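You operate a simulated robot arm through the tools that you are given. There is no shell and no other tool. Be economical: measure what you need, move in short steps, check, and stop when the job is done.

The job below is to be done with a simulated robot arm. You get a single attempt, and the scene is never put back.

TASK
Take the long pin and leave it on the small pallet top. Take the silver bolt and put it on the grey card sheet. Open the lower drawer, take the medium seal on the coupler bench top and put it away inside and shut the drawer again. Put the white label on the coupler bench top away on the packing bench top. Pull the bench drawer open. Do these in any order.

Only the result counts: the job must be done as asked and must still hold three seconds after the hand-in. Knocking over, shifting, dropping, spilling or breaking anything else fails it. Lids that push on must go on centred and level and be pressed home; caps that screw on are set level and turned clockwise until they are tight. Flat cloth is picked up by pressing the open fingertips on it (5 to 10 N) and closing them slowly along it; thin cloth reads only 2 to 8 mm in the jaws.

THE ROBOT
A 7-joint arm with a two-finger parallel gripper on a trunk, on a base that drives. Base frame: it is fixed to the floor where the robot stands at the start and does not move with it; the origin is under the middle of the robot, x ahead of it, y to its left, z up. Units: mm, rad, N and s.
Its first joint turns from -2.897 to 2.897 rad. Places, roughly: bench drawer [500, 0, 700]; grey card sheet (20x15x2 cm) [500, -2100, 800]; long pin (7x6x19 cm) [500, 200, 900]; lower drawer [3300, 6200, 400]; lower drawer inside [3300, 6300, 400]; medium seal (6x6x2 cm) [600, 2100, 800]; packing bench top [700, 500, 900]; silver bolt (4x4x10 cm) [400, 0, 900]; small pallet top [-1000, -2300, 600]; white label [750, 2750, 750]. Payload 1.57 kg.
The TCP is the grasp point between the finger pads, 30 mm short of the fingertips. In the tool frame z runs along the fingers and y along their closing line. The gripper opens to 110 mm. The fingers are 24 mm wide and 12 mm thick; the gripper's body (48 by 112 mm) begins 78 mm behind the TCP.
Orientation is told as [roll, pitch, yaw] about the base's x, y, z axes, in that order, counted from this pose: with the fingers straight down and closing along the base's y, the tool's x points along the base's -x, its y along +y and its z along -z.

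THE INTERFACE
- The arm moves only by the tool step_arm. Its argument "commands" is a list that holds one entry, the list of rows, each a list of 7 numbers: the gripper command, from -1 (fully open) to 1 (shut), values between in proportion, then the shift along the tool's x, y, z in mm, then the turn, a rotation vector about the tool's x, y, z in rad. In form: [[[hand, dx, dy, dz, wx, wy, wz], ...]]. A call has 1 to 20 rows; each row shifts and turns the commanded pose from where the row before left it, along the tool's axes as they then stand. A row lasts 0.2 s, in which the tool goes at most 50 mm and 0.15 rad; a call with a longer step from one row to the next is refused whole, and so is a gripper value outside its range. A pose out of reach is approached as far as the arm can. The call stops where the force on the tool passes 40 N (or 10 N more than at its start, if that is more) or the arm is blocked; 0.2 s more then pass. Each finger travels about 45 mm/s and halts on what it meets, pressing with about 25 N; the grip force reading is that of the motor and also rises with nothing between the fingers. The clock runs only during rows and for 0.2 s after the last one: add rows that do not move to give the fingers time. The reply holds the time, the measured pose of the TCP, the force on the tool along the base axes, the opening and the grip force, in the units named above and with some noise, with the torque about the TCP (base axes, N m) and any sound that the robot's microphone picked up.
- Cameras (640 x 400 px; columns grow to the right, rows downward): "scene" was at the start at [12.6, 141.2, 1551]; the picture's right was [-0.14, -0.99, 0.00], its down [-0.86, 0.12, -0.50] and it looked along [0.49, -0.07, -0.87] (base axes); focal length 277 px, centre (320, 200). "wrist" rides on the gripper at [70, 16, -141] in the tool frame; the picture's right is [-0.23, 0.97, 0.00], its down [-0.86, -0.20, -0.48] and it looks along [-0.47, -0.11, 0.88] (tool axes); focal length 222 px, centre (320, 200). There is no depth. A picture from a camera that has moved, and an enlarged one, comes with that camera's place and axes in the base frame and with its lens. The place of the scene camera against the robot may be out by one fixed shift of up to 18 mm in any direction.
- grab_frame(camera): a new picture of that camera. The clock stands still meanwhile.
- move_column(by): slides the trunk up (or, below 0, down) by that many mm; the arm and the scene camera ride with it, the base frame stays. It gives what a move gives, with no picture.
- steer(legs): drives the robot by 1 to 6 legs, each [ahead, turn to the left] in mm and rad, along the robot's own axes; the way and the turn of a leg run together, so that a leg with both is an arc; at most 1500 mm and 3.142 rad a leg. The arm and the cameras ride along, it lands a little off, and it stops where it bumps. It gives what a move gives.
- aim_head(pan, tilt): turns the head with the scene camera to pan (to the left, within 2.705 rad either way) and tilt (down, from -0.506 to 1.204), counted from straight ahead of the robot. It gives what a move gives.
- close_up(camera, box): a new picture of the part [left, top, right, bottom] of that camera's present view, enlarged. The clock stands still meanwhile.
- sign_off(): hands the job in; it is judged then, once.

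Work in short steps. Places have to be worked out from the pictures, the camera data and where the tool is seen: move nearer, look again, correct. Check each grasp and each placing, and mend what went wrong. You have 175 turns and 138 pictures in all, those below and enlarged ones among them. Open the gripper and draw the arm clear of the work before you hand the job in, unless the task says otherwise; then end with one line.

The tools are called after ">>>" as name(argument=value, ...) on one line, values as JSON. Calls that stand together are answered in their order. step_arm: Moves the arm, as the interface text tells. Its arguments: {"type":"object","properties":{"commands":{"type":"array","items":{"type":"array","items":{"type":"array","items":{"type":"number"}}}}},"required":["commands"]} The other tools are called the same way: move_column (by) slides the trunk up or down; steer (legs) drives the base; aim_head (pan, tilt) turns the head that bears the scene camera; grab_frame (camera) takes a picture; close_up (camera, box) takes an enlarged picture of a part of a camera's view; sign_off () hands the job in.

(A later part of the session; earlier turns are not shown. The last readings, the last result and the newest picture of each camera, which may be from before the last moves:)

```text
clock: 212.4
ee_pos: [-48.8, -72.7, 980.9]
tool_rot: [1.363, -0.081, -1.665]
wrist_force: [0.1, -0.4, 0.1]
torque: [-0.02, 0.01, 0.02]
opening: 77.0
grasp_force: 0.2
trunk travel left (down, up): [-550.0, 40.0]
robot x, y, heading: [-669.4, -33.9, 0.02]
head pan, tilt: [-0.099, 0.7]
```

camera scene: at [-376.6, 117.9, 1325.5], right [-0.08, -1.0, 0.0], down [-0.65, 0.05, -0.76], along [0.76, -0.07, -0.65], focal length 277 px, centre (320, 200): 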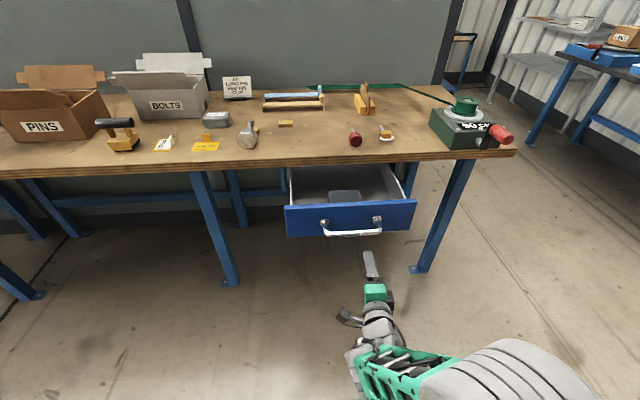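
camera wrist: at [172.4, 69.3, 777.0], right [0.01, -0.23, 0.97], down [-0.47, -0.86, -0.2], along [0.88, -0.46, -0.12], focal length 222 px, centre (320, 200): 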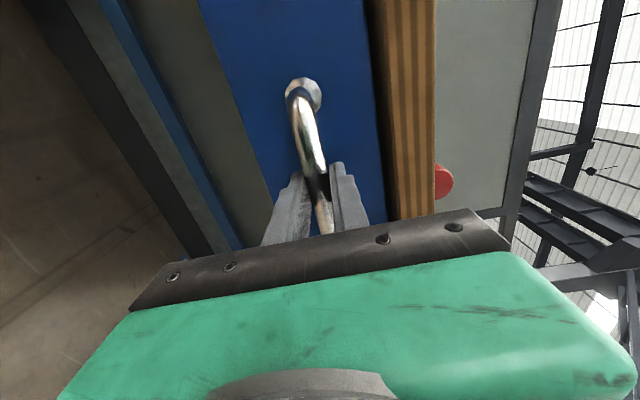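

Now I undo the roll and the pitch so that the tool points down again.

>>> step_arm(commands=[[[-0.4, 0, 0, 0, 0, 0, -0.143], [-0.4, 0, 0, 0, 0, 0, -0.143], [-0.4, 0, 0, 0, 0, 0, -0.143], [-0.4, 0, 0, 0, 0, 0, -0.143], [-0.4, 0, 0, 0, 0, 0, -0.143], [-0.4, 0, 0, 0, 0, 0, -0.143], [-0.4, 0, 0, 0, 0, 0, -0.143], [-0.4, 0, 0, 0, 0, 0, -0.143], [-0.4, 0, 0, 0, 0, 0, -0.143], [-0.4, 0, 0, 0, 0, 0, -0.143], [-0.4, 0, 0, 0, 0, 0, -0.141], [-0.4, 0, 0, 0, 0, 0, 0]]])

>>> step_arm(commands=[[[-0.4, 0, 0, 0, 0, 0.143, 0], [-0.4, 0, 0, 0, 0, 0.143, 0], [-0.4, 0, 0, 0, 0, 0.143, 0], [-0.4, 0, 0, 0, 0, 0.143, 0], [-0.4, 0, 0, 0, 0, 0.143, 0], [-0.4, 0, 0, 0, 0, 0.143, 0], [-0.4, 0, 0, 0, 0, 0.143, 0], [-0.4, 0, 0, 0, 0, 0.143, 0], [-0.4, 0, 0, 0, 0, 0.143, 0], [-0.4, 0, 0, 0, 0, 0.143, 0], [-0.4, 0, 0, 0, 0, 0.141, 0], [-0.4, 0, 0, 0, 0, 0, 0]]])

```text
clock: 215.0
ee_pos: [-51.0, -72.5, 981.9]
tool_rot: [-0.385, -1.349, 0.281]
wrist_force: [-0.1, 1.0, -0.3]
torque: [-0.04, 0.0, 0.01]
opening: 76.8
grasp_force: 0.1
trunk travel left (down, up): [-550.0, 40.0]
robot x, y, heading: [-673.9, -34.6, 0.015]
head pan, tilt: [-0.099, 0.7]
```

```text
clock: 217.6
ee_pos: [-50.7, -72.1, 982.3]
tool_rot: [-0.081, 0.207, -0.113]
wrist_force: [-0.1, -0.1, -0.3]
torque: [0.03, 0.02, 0.02]
opening: 76.8
grasp_force: 0.1
trunk travel left (down, up): [-550.0, 40.0]
robot x, y, heading: [-671.4, -32.5, 0.018]
head pan, tilt: [-0.099, 0.7]
```

I correct the small remaining tilt and raise/retract the hand for travel.

>>> step_arm(commands=[[[-0.4, 0, 0, 0, -0.04, -0.104, -0.065], [-0.4, 0, 0, 0, -0.04, -0.104, -0.065], [-0.4, 0, 0, 0, 0, 0, 0], [-1, 40, 0, -20, 0, 0, 0], [-1, 40, 0, -30, 0, 0, 0], [-1, 40, 0, -30, 0, 0, 0], [-1, 0, 0, 0, 0, 0, 0]]])

>>> grab_frame(camera="scene")

```text
clock: 219.2
ee_pos: [-170.4, -75.9, 1061.7]
tool_rot: [0.013, 0.004, 0.025]
wrist_force: [0.0, 0.3, -0.3]
torque: [0.0, 0.01, 0.02]
opening: 109.9
grasp_force: 0.1
trunk travel left (down, up): [-550.0, 40.0]
robot x, y, heading: [-671.9, -33.0, 0.024]
head pan, tilt: [-0.099, 0.7]
```

```text
69 pictures are left
camera scene: at [-643.3, 110.6, 1627.8], right [-0.08, -1.0, 0.0], down [-0.64, 0.05, -0.77], along [0.76, -0.06, -0.64], focal length 277 px, centre (320, 200)
```

scene: 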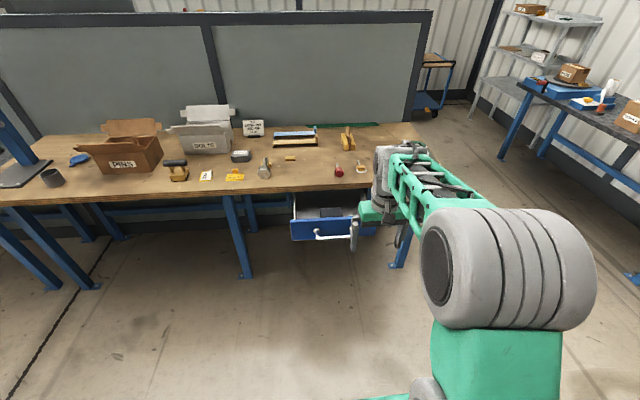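

Drawer stays open. I drive to the coupler bench again, lining up with the seal at y≈2130.

>>> steer(legs=[[0, 1.163], [1116, 0], [0, 0.344], [1131, 0], [0, -1.527], [180, 0]])

>>> grab_frame(camera="wrist")

>>> grab_frame(camera="scene")

```text
clock: 239.2
ee_pos: [466.3, 2102.0, 1061.0]
tool_rot: [0.012, 0.004, 0.004]
wrist_force: [0.2, 0.4, 0.4]
torque: [0.0, 0.01, 0.0]
opening: 110.2
grasp_force: 0.1
trunk travel left (down, up): [-550.0, 40.0]
robot x, y, heading: [-35.6, 2155.8, -0.004]
head pan, tilt: [-0.099, 0.7]
```

```text
68 pictures are left
camera wrist: at [397.1, 2117.3, 1202.7], right [0.22, 0.97, 0.01], down [0.86, -0.2, 0.47], along [0.46, -0.1, -0.88], focal length 222 px, centre (320, 200)
```

wrist: 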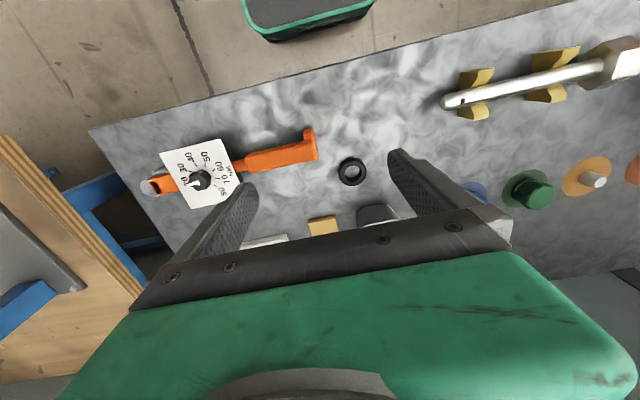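

```text
67 pictures are left
camera scene: at [-2.8, 2299.1, 1627.8], right [-0.11, -0.99, 0.0], down [-0.64, 0.07, -0.76], along [0.76, -0.08, -0.64], focal length 277 px, centre (320, 200)
```

scene: 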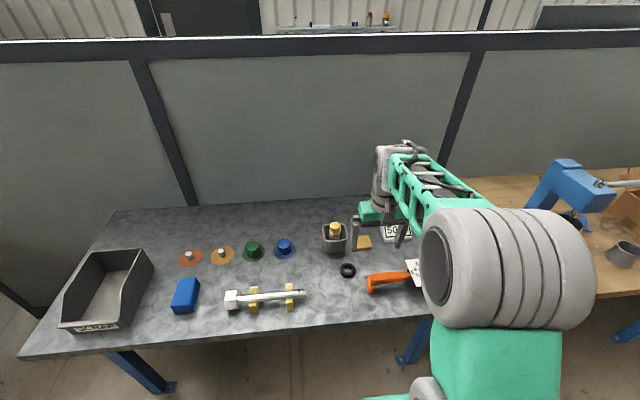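

The black ring sits at about (555,2143). I move over it and descend to 880 for a check.

>>> step_arm(commands=[[[-0.5, -40, 20, 10, 0, 0, 0], [-0.5, -40, 20, 10, 0, 0, 0], [-0.5, -9, 1, 40, 0, 0, 0], [-0.5, 0, 0, 40, 0, 0, 0], [-0.5, 0, 0, 40, 0, 0, 0], [-0.5, 0, 0, 40, 0, 0, 0], [-0.5, 0, 0, 0, 0, 0, 0]]])

>>> grab_frame(camera="wrist")

```text
clock: 240.8
ee_pos: [554.3, 2146.9, 882.9]
tool_rot: [0.012, 0.003, 0.004]
wrist_force: [0.4, 0.1, -1.0]
torque: [-0.01, -0.01, -0.02]
opening: 82.7
grasp_force: 0.0
trunk travel left (down, up): [-550.0, 40.0]
robot x, y, heading: [-35.7, 2157.7, -0.005]
head pan, tilt: [-0.099, 0.7]
```

```text
66 pictures are left
camera wrist: at [484.8, 2163.1, 1023.2], right [0.22, 0.97, 0.01], down [0.86, -0.2, 0.47], along [0.46, -0.1, -0.88], focal length 222 px, centre (320, 200)
```

wrist: 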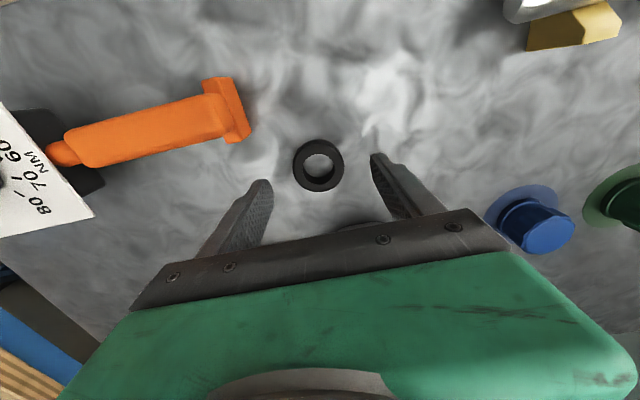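

Centred. I descend to 836 and close on the ring.

>>> step_arm(commands=[[[-0.4, -2, 0, 20, 0, 0, 0], [-0.4, 0, 0, 18, 0, 0, 0], [-0.4, 0, 0, 8, 0, 0, 0], [-0.4, 0, 0, 0, 0, 0, 0], [1, 0, 0, 0, 0, 0, 0], [1, 0, 0, 0, 0, 0, 0], [1, 0, 0, 0, 0, 0, 0], [1, 0, 0, 0, 0, 0, 0]]])

>>> grab_frame(camera="wrist")

```text
clock: 242.6
ee_pos: [555.8, 2146.4, 836.8]
tool_rot: [0.01, 0.005, 0.003]
wrist_force: [0.0, -0.3, 0.0]
torque: [-0.02, 0.0, -0.04]
opening: 49.8
grasp_force: 25.1
trunk travel left (down, up): [-550.0, 40.0]
robot x, y, heading: [-33.2, 2155.7, -0.006]
head pan, tilt: [-0.099, 0.7]
```

```text
65 pictures are left
camera wrist: at [485.8, 2161.6, 977.2], right [0.22, 0.97, 0.01], down [0.86, -0.2, 0.47], along [0.46, -0.1, -0.88], focal length 222 px, centre (320, 200)
```

wrist: 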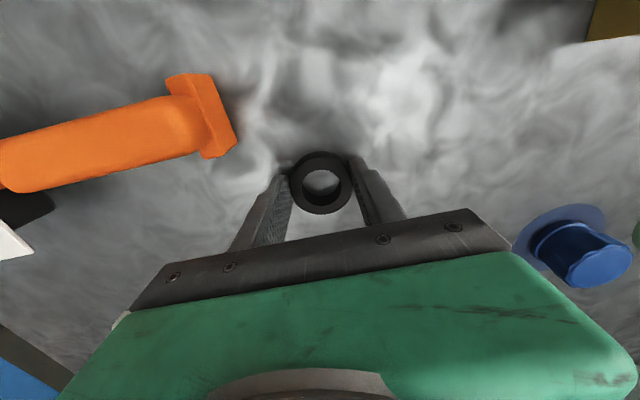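

Ring gripped at 50 mm. I lift and verify, then back out.

>>> step_arm(commands=[[[1, 0, 0, -20, 0, 0, 0], [1, 0, 0, -45, 0, 0, 0], [1, 0, 0, -45, 0, 0, 0], [1, 0, 0, -45, 0, 0, 0], [1, 0, 0, -45, 0, 0, 0], [1, 45, 0, -20, 0, 0, 0], [1, 45, 0, 0, 0, 0, 0], [1, 0, 0, 0, 0, 0, 0]]])

>>> steer(legs=[[-250, 0], [0, 1.571]])

>>> aim_head(pan=-0.15, tilt=0.3)

>>> grab_frame(camera="scene")

>>> grab_frame(camera="wrist")

```text
clock: 244.4
ee_pos: [465.9, 2141.5, 1055.1]
tool_rot: [0.011, 0.004, 0.003]
wrist_force: [-0.3, -0.7, -0.8]
torque: [0.0, -0.02, 0.03]
opening: 49.5
grasp_force: 25.3
trunk travel left (down, up): [-550.0, 40.0]
robot x, y, heading: [-36.7, 2154.5, -0.004]
head pan, tilt: [-0.099, 0.7]
```

```text
clock: 250.1
ee_pos: [-269.0, 2660.4, 1055.9]
tool_rot: [0.012, 0.003, 1.577]
wrist_force: [0.3, 0.6, 0.4]
torque: [-0.02, 0.0, 0.04]
opening: 49.5
grasp_force: 24.9
trunk travel left (down, up): [-550.0, 40.0]
robot x, y, heading: [-286.1, 2156.9, 1.568]
head pan, tilt: [-0.099, 0.7]
```

```text
clock: 250.9
ee_pos: [-270.2, 2659.7, 1056.7]
tool_rot: [0.012, 0.004, 1.577]
wrist_force: [-0.7, 0.2, 0.5]
torque: [0.03, 0.01, 0.01]
opening: 49.7
grasp_force: 25.1
trunk travel left (down, up): [-550.0, 40.0]
robot x, y, heading: [-284.9, 2156.6, 1.568]
head pan, tilt: [-0.15, 0.3]
```

```text
64 pictures are left
camera scene: at [-418.1, 2187.0, 1663.8], right [0.99, -0.15, 0.0], down [-0.05, -0.29, -0.95], along [0.15, 0.94, -0.3], focal length 277 px, centre (320, 200)
```

scene: 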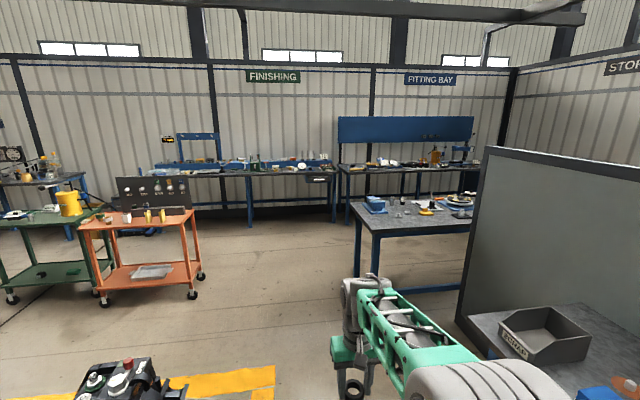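

```text
63 pictures are left
camera wrist: at [-284.1, 2592.3, 1197.0], right [-0.97, 0.22, 0.01], down [0.2, 0.86, 0.47], along [0.1, 0.46, -0.88], focal length 222 px, centre (320, 200)
```

wrist: 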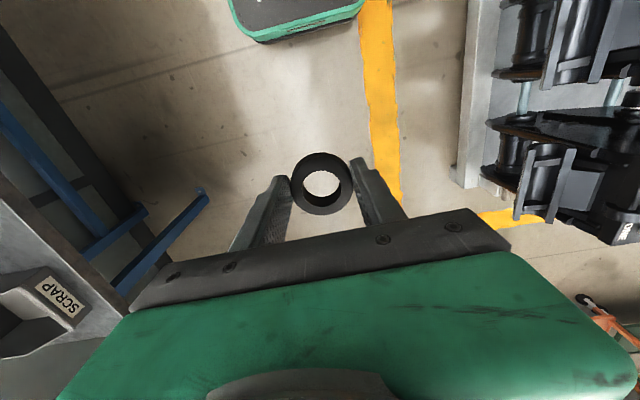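

The seal is held. I drive up the aisle to y≈3700 and face +x to find the way to the lower drawer at (3300,6200).

>>> steer(legs=[[1500, 0], [50, 0], [0, -1.571]])

>>> aim_head(pan=0.0, tilt=0.35)

>>> grab_frame(camera="scene")

>>> aim_head(pan=0.8, tilt=0.35)

>>> grab_frame(camera="scene")

```text
clock: 262.6
ee_pos: [211.5, 3680.8, 1055.3]
tool_rot: [0.014, 0.005, 0.024]
wrist_force: [0.5, 0.1, -0.2]
torque: [0.02, 0.03, -0.02]
opening: 49.2
grasp_force: 24.7
trunk travel left (down, up): [-550.0, 40.0]
robot x, y, heading: [-289.1, 3686.8, 0.021]
head pan, tilt: [-0.15, 0.3]
```

```text
clock: 263.3
ee_pos: [211.1, 3680.6, 1056.0]
tool_rot: [0.012, 0.003, 0.025]
wrist_force: [0.0, -0.6, 0.5]
torque: [0.01, 0.02, -0.02]
opening: 49.0
grasp_force: 24.6
trunk travel left (down, up): [-550.0, 40.0]
robot x, y, heading: [-285.3, 3683.6, 0.015]
head pan, tilt: [0.0, 0.351]
```

```text
62 pictures are left
camera scene: at [-252.2, 3835.9, 1659.2], right [0.01, -1.0, 0.0], down [-0.34, -0.01, -0.94], along [0.94, 0.01, -0.34], focal length 277 px, centre (320, 200)
```

scene: 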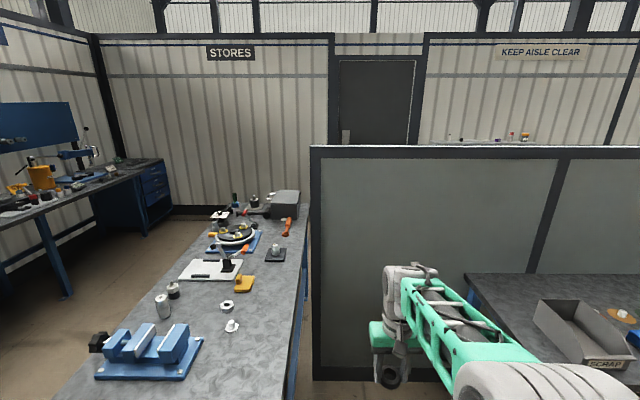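

```text
clock: 264.4
ee_pos: [213.4, 3681.1, 1056.3]
tool_rot: [0.012, 0.004, 0.024]
wrist_force: [0.2, 0.1, -0.4]
torque: [0.01, 0.03, 0.0]
opening: 49.4
grasp_force: 24.8
trunk travel left (down, up): [-550.0, 40.0]
robot x, y, heading: [-289.6, 3684.7, 0.012]
head pan, tilt: [0.799, 0.351]
```

```text
61 pictures are left
camera scene: at [-281.4, 3902.2, 1659.2], right [0.73, -0.69, 0.0], down [-0.24, -0.25, -0.94], along [0.64, 0.68, -0.34], focal length 277 px, centre (320, 200)
```

scene: 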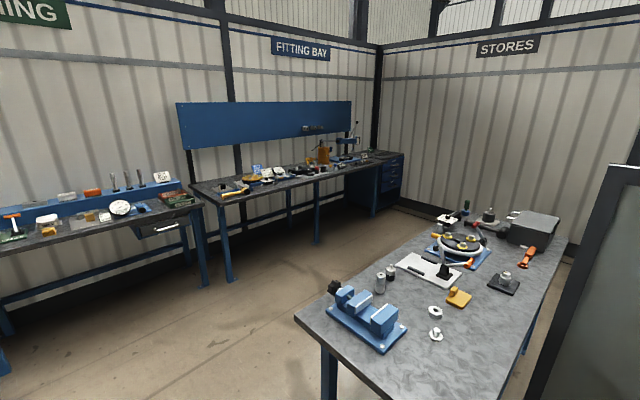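

The blue drawer cabinet stands at the end of the fitting bench (~(3300,6050), facing -y). I drive round the grey table via the corridor y≈5300.

>>> steer(legs=[[0, 1.559], [1500, 0], [115, 0], [0, -1.571], [1500, 0], [1400, 0]])

>>> aim_head(pan=0.7, tilt=0.6)

>>> grab_frame(camera="scene")

```text
clock: 293.9
ee_pos: [3144.1, 5152.5, 1055.7]
tool_rot: [0.013, 0.005, -0.017]
wrist_force: [-0.3, -0.1, 0.0]
torque: [-0.02, -0.01, 0.01]
opening: 49.1
grasp_force: 24.8
trunk travel left (down, up): [-550.0, 40.0]
robot x, y, heading: [2640.0, 5175.9, -0.03]
head pan, tilt: [0.799, 0.351]
```

```text
clock: 294.7
ee_pos: [3143.1, 5153.6, 1056.0]
tool_rot: [0.013, 0.002, -0.017]
wrist_force: [1.1, -0.4, 0.2]
torque: [-0.03, 0.04, 0.02]
opening: 48.9
grasp_force: 25.1
trunk travel left (down, up): [-550.0, 40.0]
robot x, y, heading: [2643.3, 5177.2, -0.027]
head pan, tilt: [0.7, 0.6]
```

```text
60 pictures are left
camera scene: at [2661.7, 5385.6, 1636.5], right [0.62, -0.78, 0.0], down [-0.44, -0.35, -0.83], along [0.64, 0.52, -0.56], focal length 277 px, centre (320, 200)
```

scene: 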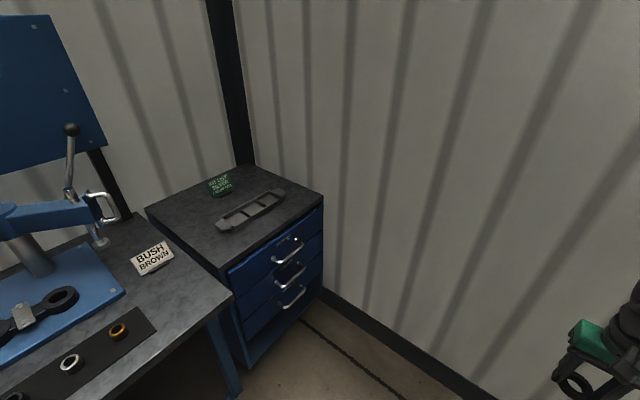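

Three drawers with handles at z≈750, 582, 414 and x≈3275; the lower one is the bottom. The cabinet top's front strip is free, so I'll rest the seal there while opening. I turn round, back in, and face the cabinet.

>>> steer(legs=[[0, 3.1], [-600, 0], [0, -1.5], [400, 0]])

>>> aim_head(pan=0.0, tilt=0.7)

>>> grab_frame(camera="scene")

>>> grab_frame(camera="wrist")

```text
clock: 311.0
ee_pos: [3258.1, 6031.1, 1055.6]
tool_rot: [0.012, 0.003, 1.57]
wrist_force: [-0.1, 0.2, -0.4]
torque: [-0.01, 0.02, 0.02]
opening: 49.1
grasp_force: 25.2
trunk travel left (down, up): [-550.0, 40.0]
robot x, y, heading: [3242.4, 5531.3, 1.555]
head pan, tilt: [0.7, 0.6]
```

```text
clock: 312.1
ee_pos: [3257.3, 6031.1, 1056.4]
tool_rot: [0.013, 0.002, 1.568]
wrist_force: [-0.3, -0.2, 0.2]
torque: [0.0, 0.0, -0.01]
opening: 49.1
grasp_force: 25.3
trunk travel left (down, up): [-550.0, 40.0]
robot x, y, heading: [3238.3, 5530.9, 1.557]
head pan, tilt: [0.0, 0.7]
```

```text
59 pictures are left
camera scene: at [3093.3, 5551.9, 1627.8], right [1.0, -0.01, 0.0], down [-0.01, -0.64, -0.77], along [0.01, 0.76, -0.64], focal length 277 px, centre (320, 200)
```

scene: 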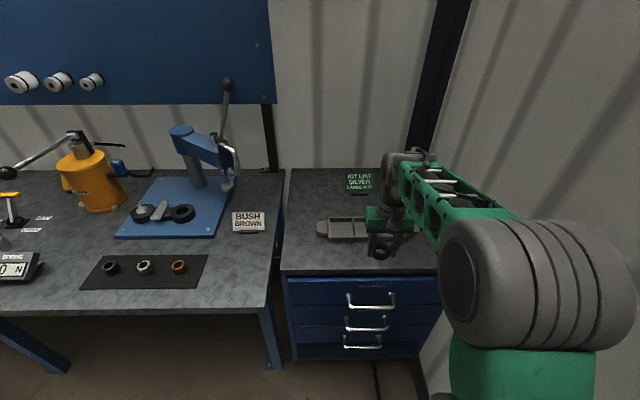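

```text
58 pictures are left
camera wrist: at [3242.9, 5963.0, 1196.9], right [-0.97, 0.23, 0.01], down [0.21, 0.86, 0.47], along [0.1, 0.46, -0.88], focal length 222 px, centre (320, 200)
```

wrist: 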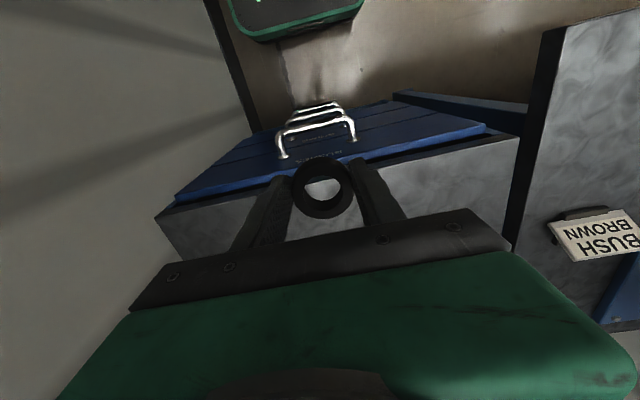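

The free front strip of the cabinet top is y≈6100–6230. I move the seal to (3257,6155) and lower to about 930.

>>> step_arm(commands=[[[1, -42, 0, 0, 0, 0, 0], [1, -42, 0, 0, 0, 0, 0], [1, -40, 0, 15, 0, 0, 0], [1, 0, 0, 40, 0, 0, 0], [1, 0, 0, 40, 0, 0, 0], [1, 0, 0, 30, 0, 0, 0], [1, 0, 0, 0, 0, 0, 0]]])

>>> grab_frame(camera="wrist")

>>> close_up(camera="scene", box=[270, 150, 470, 300])

```text
clock: 313.7
ee_pos: [3256.4, 6153.0, 928.8]
tool_rot: [0.012, 0.003, 1.568]
wrist_force: [0.2, 0.1, -1.1]
torque: [-0.01, -0.01, 0.02]
opening: 48.9
grasp_force: 25.3
trunk travel left (down, up): [-550.0, 40.0]
robot x, y, heading: [3243.6, 5529.4, 1.555]
head pan, tilt: [0.0, 0.7]
```

```text
57 pictures are left
camera wrist: at [3241.8, 6084.8, 1070.0], right [-0.97, 0.23, 0.01], down [0.21, 0.86, 0.47], along [0.1, 0.46, -0.88], focal length 222 px, centre (320, 200)
```

wrist: 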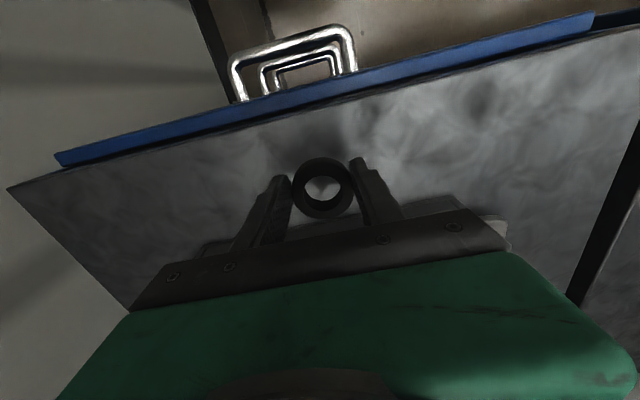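

```text
2.67 times, centred on (370, 225) of scene
camera zoom: at [3093.4, 5552.0, 1627.8], right [1.0, -0.01, 0.0], down [-0.01, -0.64, -0.76], along [0.01, 0.76, -0.64], focal length 739 px, centre (187, 133)
```

zoom: 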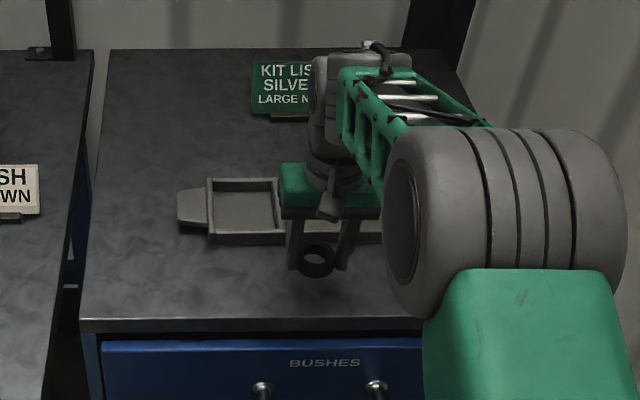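

There is room between the front edge (y≈6113) and the tray (y≈6221). I lower to contact.

>>> step_arm(commands=[[[1, 0, 0, 15, 0, 0, 0], [1, 0, 0, 8, 0, 0, 0], [1, 0, 0, 4, 0, 0, 0], [1, 0, 0, 4, 0, 0, 0], [1, 0, 0, 4, 0, 0, 0], [1, 0, 0, 4, 0, 0, 0], [1, 0, 0, 0, 0, 0, 0]]])

```text
clock: 315.3
ee_pos: [3255.1, 6155.1, 895.0]
tool_rot: [0.012, -0.005, 1.568]
wrist_force: [-0.3, -5.1, 27.1]
torque: [-0.04, -0.19, -0.03]
opening: 48.9
grasp_force: 24.9
trunk travel left (down, up): [-550.0, 40.0]
robot x, y, heading: [3238.2, 5530.0, 1.556]
head pan, tilt: [0.0, 0.7]
```

Contact. I release the seal there and lift away.

>>> step_arm(commands=[[[0.4, 0, 0, -1, 0, 0, 0], [0.0, 0, 0, 0, 0, 0, 0], [-0.3, 0, 0, 0, 0, 0, 0], [-0.3, 0, 0, 0, 0, 0, 0], [-0.3, 0, 0, -20, 0, 0, 0], [-0.3, 0, 0, -40, 0, 0, 0], [-0.3, 0, 0, -45, 0, 0, 0], [-0.3, 0, 0, -45, 0, 0, 0], [-0.3, 45, 0, 0, 0, 0, 0], [-0.3, 45, 0, 0, 0, 0, 0], [-0.3, 45, 0, 0, 0, 0, 0], [-0.3, 0, 0, 0, 0, 0, 0]]])

>>> grab_frame(camera="wrist")

```text
clock: 317.9
ee_pos: [3256.0, 6021.5, 1042.2]
tool_rot: [0.012, 0.004, 1.567]
wrist_force: [-1.2, -0.3, 0.4]
torque: [0.05, -0.03, 0.0]
opening: 71.6
grasp_force: 0.0
trunk travel left (down, up): [-550.0, 40.0]
robot x, y, heading: [3242.7, 5526.3, 1.559]
head pan, tilt: [0.0, 0.7]
```

```text
55 pictures are left
camera wrist: at [3241.0, 5953.5, 1183.1], right [-0.97, 0.23, 0.01], down [0.21, 0.86, 0.47], along [0.1, 0.46, -0.88], focal length 222 px, centre (320, 200)
```

wrist: 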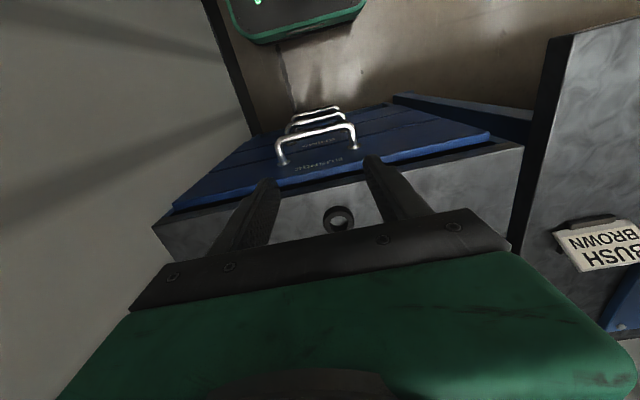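

Seal stands on the cabinet top. I back off 300 mm, extend a bit, lower, and pitch the tool forward for the lower drawer.

>>> steer(legs=[[-330, 0]])

>>> step_arm(commands=[[[-0.3, -40, 0, 30, 0, 0, 0], [-0.3, -40, 0, 30, 0, 0, 0], [-0.3, 0, 0, 20, 0, -0.143, 0], [-0.3, 0, 0, 0, 0, -0.143, 0], [-0.3, 0, 0, 0, 0, -0.143, 0], [-0.3, 0, 0, 0, 0, -0.143, 0], [-0.3, 0, 0, 0, 0, -0.143, 0], [-0.3, 0, 0, 0, 0, -0.143, 0], [-0.3, 0, 0, 0, 0, -0.143, 0], [-0.3, 0, 0, 0, 0, -0.143, 0], [-0.3, 0, 0, 0, 0, -0.143, 0], [-0.3, 0, 0, 0, 0, -0.143, 0], [-0.3, 0, 0, 0, 0, -0.141, 0], [-0.3, 0, 0, 0, 0, 0, 0]]])

>>> step_arm(commands=[[[-0.3, 0, 0, 0, 0, 0, 0.143], [-0.3, 0, 0, 0, 0, 0, 0.143], [-0.3, 0, 0, 0, 0, 0, 0.143], [-0.3, 0, 0, 0, 0, 0, 0.143], [-0.3, 0, 0, 0, 0, 0, 0.143], [-0.3, 0, 0, 0, 0, 0, 0.143], [-0.3, 0, 0, 0, 0, 0, 0.143], [-0.3, 0, 0, 0, 0, 0, 0.143], [-0.3, 0, 0, 0, 0, 0, 0.143], [-0.3, 0, 0, 0, 0, 0, 0.143], [-0.3, 0, 0, 0, 0, 0, 0.141], [-0.3, 0, 0, 0, 0, 0, 0]]])

>>> move_column(by=-500)

```text
clock: 320.1
ee_pos: [3251.2, 5681.7, 1041.6]
tool_rot: [0.013, 0.003, 1.566]
wrist_force: [0.3, -0.2, -0.3]
torque: [0.01, 0.01, 0.01]
opening: 71.5
grasp_force: 0.1
trunk travel left (down, up): [-550.0, 40.0]
robot x, y, heading: [3233.6, 5191.7, 1.55]
head pan, tilt: [0.0, 0.7]
```

```text
clock: 323.1
ee_pos: [3250.7, 5761.4, 961.3]
tool_rot: [1.473, -1.559, 0.09]
wrist_force: [-0.7, 0.0, -0.1]
torque: [-0.06, -0.03, 0.01]
opening: 71.4
grasp_force: 0.1
trunk travel left (down, up): [-550.0, 40.0]
robot x, y, heading: [3234.4, 5191.7, 1.554]
head pan, tilt: [0.0, 0.7]
```

```text
clock: 325.7
ee_pos: [3250.9, 5762.0, 961.6]
tool_rot: [1.569, 0.014, -0.007]
wrist_force: [-1.2, -0.2, 0.2]
torque: [-0.01, -0.01, 0.01]
opening: 71.4
grasp_force: 0.1
trunk travel left (down, up): [-550.0, 40.0]
robot x, y, heading: [3233.1, 5185.1, 1.551]
head pan, tilt: [0.0, 0.7]
```

```text
refused: -500 is not a number from -400 to 400
```

>>> move_column(by=-400)

>>> grab_frame(camera="wrist")

>>> grab_frame(camera="scene")

```text
clock: 329.5
ee_pos: [3252.3, 5762.0, 562.8]
tool_rot: [1.568, 0.011, -0.008]
wrist_force: [0.4, -0.1, 0.3]
torque: [0.01, 0.02, 0.0]
opening: 71.5
grasp_force: 0.1
trunk travel left (down, up): [-150.0, 440.0]
robot x, y, heading: [3237.2, 5189.4, 1.551]
head pan, tilt: [0.0, 0.7]
```

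```text
54 pictures are left
camera wrist: at [3181.1, 5622.1, 579.1], right [0.24, 0.0, 0.97], down [0.85, -0.48, -0.21], along [0.47, 0.87, -0.12], focal length 222 px, centre (320, 200)
```

wrist: 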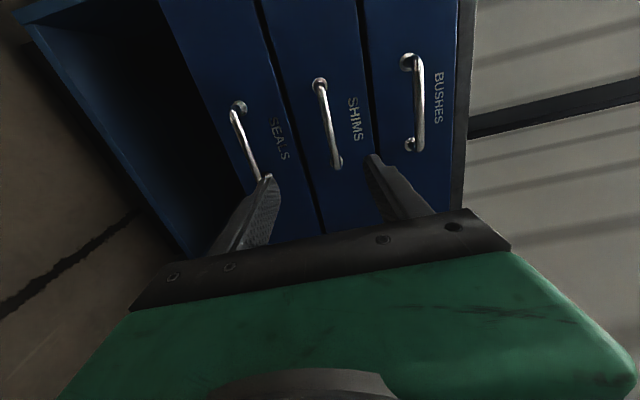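

```text
53 pictures are left
camera scene: at [3088.2, 5212.6, 1227.8], right [1.0, -0.02, 0.0], down [-0.01, -0.64, -0.76], along [0.01, 0.76, -0.64], focal length 277 px, centre (320, 200)
```

scene: 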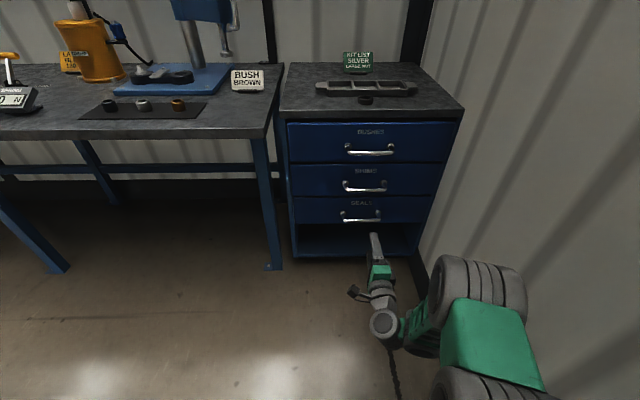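

The lowest drawer is labelled SEALS; its handle is about (3266, 6057, 406). I lower the trunk fully and drive forward 190 mm.

>>> move_column(by=-145)

>>> steer(legs=[[190, 0]])

>>> step_arm(commands=[[[-0.3, -10, -11, 0, 0, 0, 0], [-0.3, 0, 0, 0, 0, 0, 0]]])

>>> grab_frame(camera="wrist")

>>> grab_frame(camera="scene")

```text
clock: 331.2
ee_pos: [3250.4, 5760.9, 417.0]
tool_rot: [1.567, 0.01, -0.008]
wrist_force: [0.0, -0.4, 0.3]
torque: [0.0, -0.02, 0.0]
opening: 71.5
grasp_force: 0.0
trunk travel left (down, up): [-5.0, 585.0]
robot x, y, heading: [3233.3, 5191.7, 1.554]
head pan, tilt: [0.0, 0.7]
```

```text
clock: 332.8
ee_pos: [3256.7, 5951.8, 417.5]
tool_rot: [1.567, 0.009, -0.011]
wrist_force: [-0.1, 0.1, -0.5]
torque: [0.01, -0.01, -0.01]
opening: 71.4
grasp_force: 0.0
trunk travel left (down, up): [-5.0, 585.0]
robot x, y, heading: [3235.2, 5380.1, 1.545]
head pan, tilt: [0.0, 0.7]
```

```text
clock: 333.4
ee_pos: [3265.5, 5950.9, 406.0]
tool_rot: [1.566, 0.011, -0.01]
wrist_force: [0.0, -0.3, -0.2]
torque: [0.01, -0.01, -0.01]
opening: 71.6
grasp_force: 0.0
trunk travel left (down, up): [-5.0, 585.0]
robot x, y, heading: [3239.5, 5378.9, 1.55]
head pan, tilt: [0.0, 0.7]
```

```text
52 pictures are left
camera wrist: at [3195.4, 5812.5, 422.8], right [0.24, 0.0, 0.97], down [0.85, -0.49, -0.21], along [0.47, 0.87, -0.12], focal length 222 px, centre (320, 200)
```

wrist: 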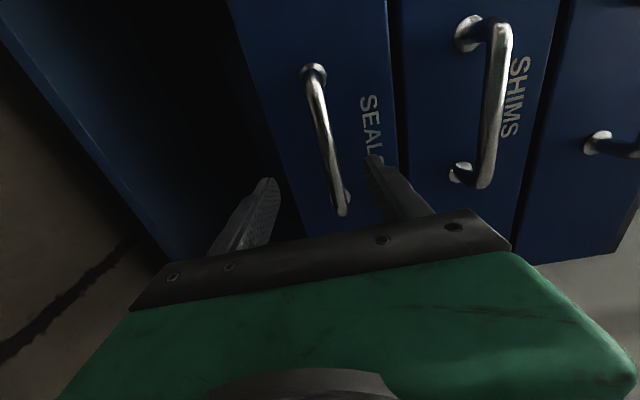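

```text
51 pictures are left
camera scene: at [3091.9, 5402.9, 1082.8], right [1.0, -0.02, 0.0], down [-0.01, -0.64, -0.76], along [0.02, 0.76, -0.64], focal length 277 px, centre (320, 200)
```

scene: 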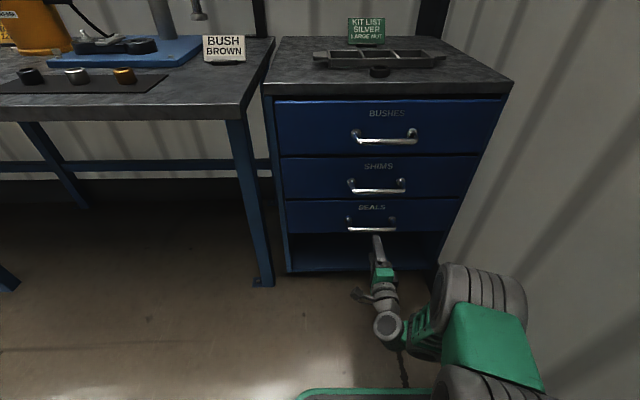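

Triangulated handle: y≈6040, z≈414. I raise 7 mm, advance 82 mm and close on the bar.

>>> step_arm(commands=[[[-0.3, 0, 7, 10, 0, 0, 0], [-0.3, 0, 0, 30, 0, 0, 0], [-0.3, 0, 0, 25, 0, 0, 0], [-0.3, 0, 0, 17, 0, 0, 0], [-0.3, 0, 0, 0, 0, 0, 0], [1, 0, 0, 0, 0, 0, 0], [1, 0, 0, 0, 0, 0, 0], [1, 0, 0, 0, 0, 0, 0], [1, 0, 0, 0, 0, 0, 0], [1, 0, 0, 0, 0, 0, 0], [1, 0, 0, 0, 0, 0, 0]]])

>>> grab_frame(camera="wrist")

```text
clock: 335.8
ee_pos: [3265.5, 6034.3, 415.9]
tool_rot: [1.573, 0.01, -0.012]
wrist_force: [-1.2, 1.6, 15.6]
torque: [0.06, -0.7, -0.03]
opening: 18.0
grasp_force: 32.5
trunk travel left (down, up): [-5.0, 585.0]
robot x, y, heading: [3235.1, 5380.4, 1.551]
head pan, tilt: [0.0, 0.7]
```

```text
50 pictures are left
camera wrist: at [3195.5, 5894.7, 431.3], right [0.24, 0.0, 0.97], down [0.85, -0.49, -0.21], along [0.47, 0.87, -0.11], focal length 222 px, centre (320, 200)
```

wrist: 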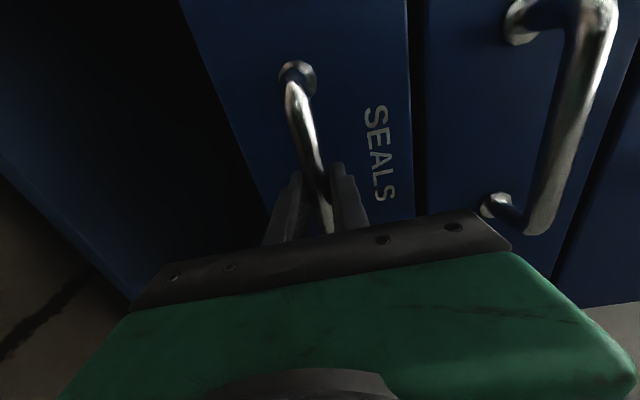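

Bar gripped (18 mm). I pull back 120 mm with the arm, then continue by driving back.

>>> step_arm(commands=[[[1, 0, 0, -10, 0, 0, 0], [1, 0, 0, -20, 0, 0, 0], [1, 0, 0, -25, 0, 0, 0], [1, 0, 0, -25, 0, 0, 0], [1, 0, 0, -25, 0, 0, 0], [1, 0, 0, -15, 0, 0, 0], [1, 0, 0, 0, 0, 0, 0]]])

>>> steer(legs=[[-100, 0]])

>>> grab_frame(camera="scene")

```text
clock: 337.4
ee_pos: [3266.0, 5913.6, 414.4]
tool_rot: [1.571, 0.011, -0.009]
wrist_force: [-6.3, -0.6, 19.6]
torque: [0.1, -0.66, 0.43]
opening: 17.9
grasp_force: 32.6
trunk travel left (down, up): [-5.0, 585.0]
robot x, y, heading: [3237.6, 5377.6, 1.549]
head pan, tilt: [0.0, 0.7]
```

```text
clock: 338.5
ee_pos: [3264.9, 5813.3, 415.0]
tool_rot: [1.571, 0.01, -0.011]
wrist_force: [21.3, 1.5, 20.9]
torque: [0.07, -0.72, -0.2]
opening: 18.1
grasp_force: 32.9
trunk travel left (down, up): [-5.0, 585.0]
robot x, y, heading: [3240.7, 5282.3, 1.55]
head pan, tilt: [0.0, 0.7]
```

```text
49 pictures are left
camera scene: at [3090.4, 5301.6, 1083.0], right [1.0, -0.02, 0.0], down [-0.01, -0.64, -0.77], along [0.02, 0.77, -0.64], focal length 277 px, centre (320, 200)
```

scene: 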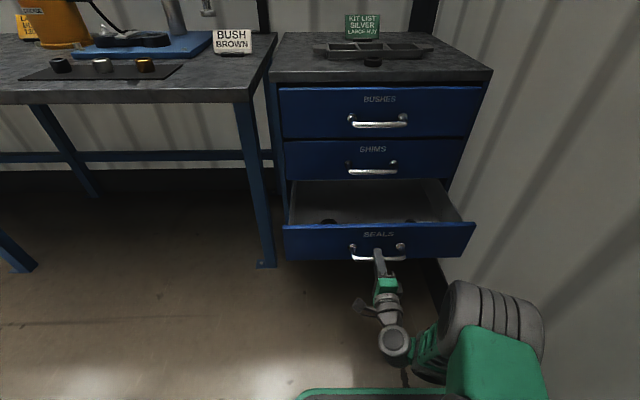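

Opened 220 mm, moving freely. I pull 50 mm more by driving.

>>> steer(legs=[[-50, 0]])

>>> close_up(camera="scene", box=[260, 130, 500, 280])

```text
clock: 339.5
ee_pos: [3264.1, 5762.8, 414.1]
tool_rot: [1.57, 0.01, -0.013]
wrist_force: [6.7, 2.2, 5.8]
torque: [0.02, -0.64, -0.55]
opening: 17.6
grasp_force: 32.3
trunk travel left (down, up): [-5.0, 585.0]
robot x, y, heading: [3231.5, 5227.9, 1.545]
head pan, tilt: [0.0, 0.7]
```

```text
2.67 times, centred on (380, 205) of scene
camera zoom: at [3088.9, 5251.2, 1082.9], right [1.0, -0.02, 0.0], down [-0.02, -0.64, -0.77], along [0.02, 0.76, -0.64], focal length 739 px, centre (160, 187)
```

zoom: 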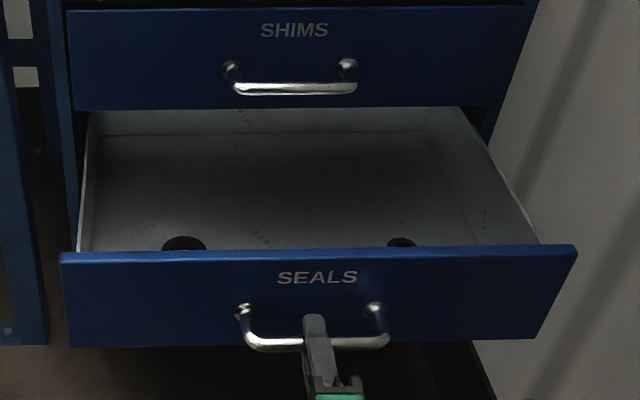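

Open 270 mm with two seals already inside near the front corners. I release the handle and back away.

>>> step_arm(commands=[[[0.2, 0, 0, 0, 0, 0, 0], [-0.3, 0, 0, 0, 0, 0, 0], [-0.3, 0, 0, 0, 0, 0, 0], [-0.3, 0, 0, 0, 0, 0, 0], [-0.3, 0, 0, 0, 0, 0, 0]]])

>>> steer(legs=[[-130, 0]])

>>> grab_frame(camera="scene")

```text
clock: 340.7
ee_pos: [3264.3, 5763.1, 414.6]
tool_rot: [1.57, 0.007, -0.014]
wrist_force: [1.1, 0.6, 0.1]
torque: [0.03, -0.02, 0.01]
opening: 71.4
grasp_force: 0.0
trunk travel left (down, up): [-5.0, 585.0]
robot x, y, heading: [3235.9, 5227.3, 1.547]
head pan, tilt: [0.0, 0.7]
```

```text
clock: 341.9
ee_pos: [3260.9, 5631.9, 414.6]
tool_rot: [1.571, 0.009, -0.013]
wrist_force: [0.4, -0.5, 0.4]
torque: [-0.01, -0.02, 0.06]
opening: 71.6
grasp_force: 0.1
trunk travel left (down, up): [-5.0, 585.0]
robot x, y, heading: [3229.5, 5098.7, 1.55]
head pan, tilt: [0.0, 0.7]
```

```text
47 pictures are left
camera scene: at [3085.7, 5120.2, 1082.8], right [1.0, -0.02, 0.0], down [-0.01, -0.64, -0.76], along [0.02, 0.76, -0.64], focal length 277 px, centre (320, 200)
```

scene: 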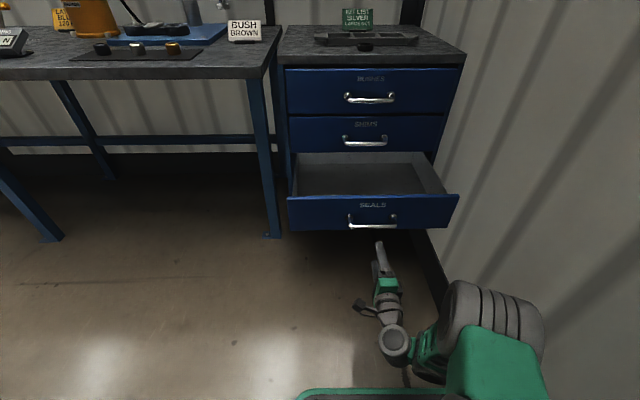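

I raise the trunk and turn the tool back to pointing down.

>>> move_column(by=400)

>>> move_column(by=130)

>>> step_arm(commands=[[[-0.3, 0, 0, 0, 0, 0, -0.143], [-0.3, 0, 0, 0, 0, 0, -0.143], [-0.3, 0, 0, 0, 0, 0, -0.143], [-0.3, 0, 0, 0, 0, 0, -0.143], [-0.3, 0, 0, 0, 0, 0, -0.143], [-0.3, 0, 0, 0, 0, 0, -0.143], [-0.3, 0, 0, 0, 0, 0, -0.143], [-0.3, 0, 0, 0, 0, 0, -0.143], [-0.3, 0, 0, 0, 0, 0, -0.143], [-0.3, 0, 0, 0, 0, 0, -0.143], [-0.3, 0, 0, 0, 0, 0, -0.141], [-0.3, 0, 0, 0, 0, 0, 0]]])

>>> step_arm(commands=[[[-0.3, 0, 0, 0, 0, 0.143, 0], [-0.3, 0, 0, 0, 0, 0.143, 0], [-0.3, 0, 0, 0, 0, 0.143, 0], [-0.3, 0, 0, 0, 0, 0.143, 0], [-0.3, 0, 0, 0, 0, 0.143, 0], [-0.3, 0, 0, 0, 0, 0.143, 0], [-0.3, 0, 0, 0, 0, 0.143, 0], [-0.3, 0, 0, 0, 0, 0.143, 0], [-0.3, 0, 0, 0, 0, 0.143, 0], [-0.3, 0, 0, 0, 0, 0.143, 0], [-0.3, 0, 0, 0, 0, 0.141, 0], [-0.3, 0, 0, 0, 0, 0, 0]]])

```text
clock: 345.8
ee_pos: [3261.3, 5632.0, 815.6]
tool_rot: [1.572, 0.009, -0.015]
wrist_force: [0.5, 0.7, 0.3]
torque: [-0.01, 0.02, 0.01]
opening: 71.7
grasp_force: 0.1
trunk travel left (down, up): [-405.0, 185.0]
robot x, y, heading: [3233.0, 5095.8, 1.542]
head pan, tilt: [0.0, 0.7]
```

```text
clock: 347.4
ee_pos: [3261.8, 5632.3, 945.2]
tool_rot: [1.571, 0.008, -0.015]
wrist_force: [-0.3, 0.2, -0.5]
torque: [0.0, 0.02, -0.02]
opening: 71.6
grasp_force: 0.1
trunk travel left (down, up): [-535.0, 55.0]
robot x, y, heading: [3234.7, 5093.7, 1.55]
head pan, tilt: [0.0, 0.7]
```

```text
clock: 350.0
ee_pos: [3260.1, 5632.0, 945.5]
tool_rot: [1.638, -1.563, -0.081]
wrist_force: [-1.0, -0.2, -0.1]
torque: [0.01, -0.01, -0.02]
opening: 71.4
grasp_force: 0.0
trunk travel left (down, up): [-535.0, 55.0]
robot x, y, heading: [3237.0, 5095.0, 1.544]
head pan, tilt: [0.0, 0.7]
```

```text
clock: 352.6
ee_pos: [3261.5, 5631.7, 944.3]
tool_rot: [0.009, 0.001, 1.557]
wrist_force: [0.8, 0.3, -0.6]
torque: [0.01, -0.02, 0.0]
opening: 71.2
grasp_force: 0.0
trunk travel left (down, up): [-535.0, 55.0]
robot x, y, heading: [3232.9, 5096.1, 1.545]
head pan, tilt: [0.0, 0.7]
```

I drive forward 350 mm and extend over the seal for a look.

>>> steer(legs=[[350, 0]])

>>> step_arm(commands=[[[-0.3, -40, 0, -30, 0, 0, 0], [-0.3, -45, 0, 0, 0, 0, 0], [-0.3, -45, 0, 0, 0, 0, 0], [-0.3, -30, 0, 0, 0, 0, 0], [-0.3, 0, 0, 0, 0, 0, 0]]])

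>>> grab_frame(camera="wrist")

```text
clock: 354.8
ee_pos: [3267.7, 5978.7, 945.2]
tool_rot: [0.01, 0.0, 1.558]
wrist_force: [0.2, -0.1, -0.4]
torque: [0.02, 0.03, -0.03]
opening: 71.3
grasp_force: 0.1
trunk travel left (down, up): [-535.0, 55.0]
robot x, y, heading: [3241.1, 5441.0, 1.55]
head pan, tilt: [0.0, 0.7]
```

```text
clock: 356.0
ee_pos: [3271.1, 6136.6, 974.2]
tool_rot: [0.011, 0.002, 1.558]
wrist_force: [-0.2, 0.8, 0.1]
torque: [-0.04, 0.0, 0.01]
opening: 71.7
grasp_force: 0.0
trunk travel left (down, up): [-535.0, 55.0]
robot x, y, heading: [3239.0, 5439.7, 1.542]
head pan, tilt: [0.0, 0.7]
```

```text
46 pictures are left
camera wrist: at [3256.2, 6069.0, 1115.0], right [-0.97, 0.24, 0.01], down [0.21, 0.85, 0.48], along [0.11, 0.47, -0.88], focal length 222 px, centre (320, 200)
```

wrist: 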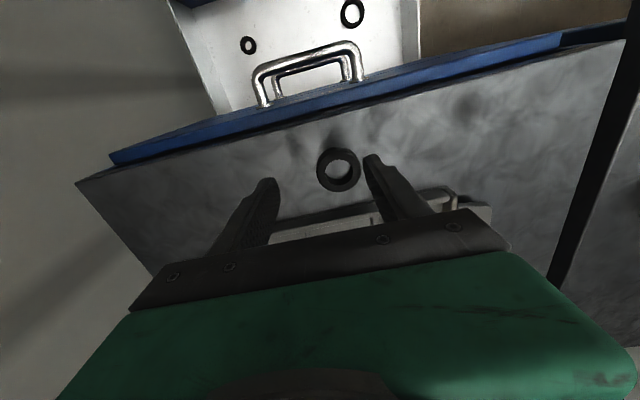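

Seal at about (3256,6158). I align, descend and close at z≈896.

>>> step_arm(commands=[[[-0.5, -22, 15, 0, 0, 0, 0], [-0.5, 0, 0, 30, 0, 0, 0], [-0.5, 0, 0, 0, 0, 0, 0]]])

>>> grab_frame(camera="wrist")

```text
clock: 356.8
ee_pos: [3257.1, 6160.2, 944.2]
tool_rot: [0.01, -0.001, 1.558]
wrist_force: [-0.3, -1.0, -0.8]
torque: [-0.02, 0.0, 0.01]
opening: 82.5
grasp_force: 0.1
trunk travel left (down, up): [-535.0, 55.0]
robot x, y, heading: [3240.0, 5444.4, 1.549]
head pan, tilt: [0.0, 0.7]
```

```text
45 pictures are left
camera wrist: at [3241.5, 6091.9, 1085.8], right [-0.97, 0.24, 0.01], down [0.21, 0.85, 0.48], along [0.11, 0.47, -0.88], focal length 222 px, centre (320, 200)
```

wrist: 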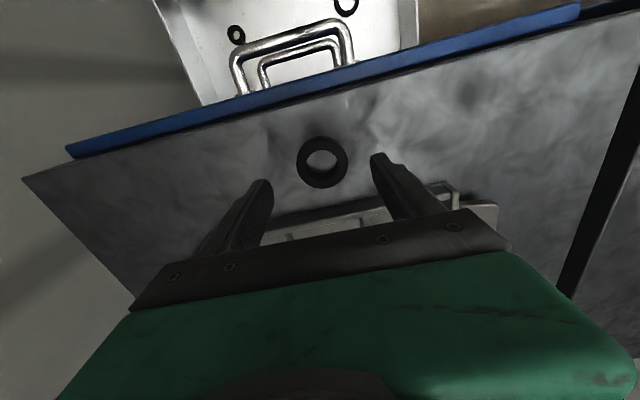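

Aligned. Descend and close.

>>> step_arm(commands=[[[-0.5, -3, 0, 20, 0, 0, 0], [-0.5, 0, 0, 18, 0, 0, 0], [-0.5, 0, 0, 8, 0, 0, 0], [-0.5, 0, 0, 0, 0, 0, 0], [1, 0, 0, 0, 0, 0, 0], [1, 0, 0, 0, 0, 0, 0], [1, 0, 0, 0, 0, 0, 0], [1, 0, 0, 0, 0, 0, 0], [1, 0, 0, 0, 0, 0, 0], [1, 0, 0, -20, 0, 0, 0], [1, 0, 0, -40, 0, 0, 0], [1, 0, 0, -40, 0, 0, 0], [1, 0, 0, 0, 0, 0, 0]]])

>>> grab_frame(camera="wrist")

```text
clock: 359.6
ee_pos: [3257.0, 6161.3, 997.6]
tool_rot: [0.01, 0.0, 1.559]
wrist_force: [0.4, 0.3, 0.1]
torque: [0.0, 0.0, -0.04]
opening: 49.1
grasp_force: 25.4
trunk travel left (down, up): [-535.0, 55.0]
robot x, y, heading: [3242.3, 5441.3, 1.546]
head pan, tilt: [0.0, 0.7]
```

```text
44 pictures are left
camera wrist: at [3241.3, 6094.1, 1139.1], right [-0.97, 0.24, 0.01], down [0.21, 0.85, 0.48], along [0.11, 0.47, -0.88], focal length 222 px, centre (320, 200)
```

wrist: 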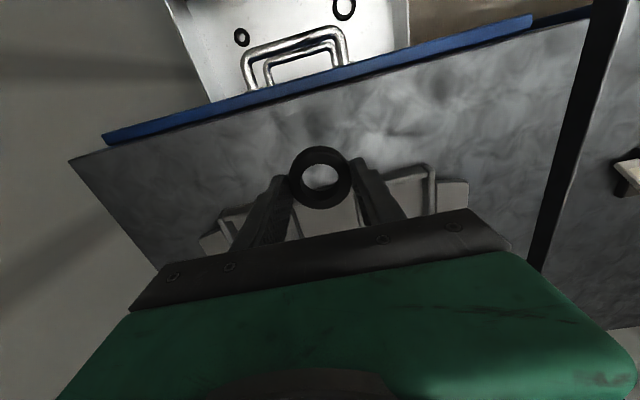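

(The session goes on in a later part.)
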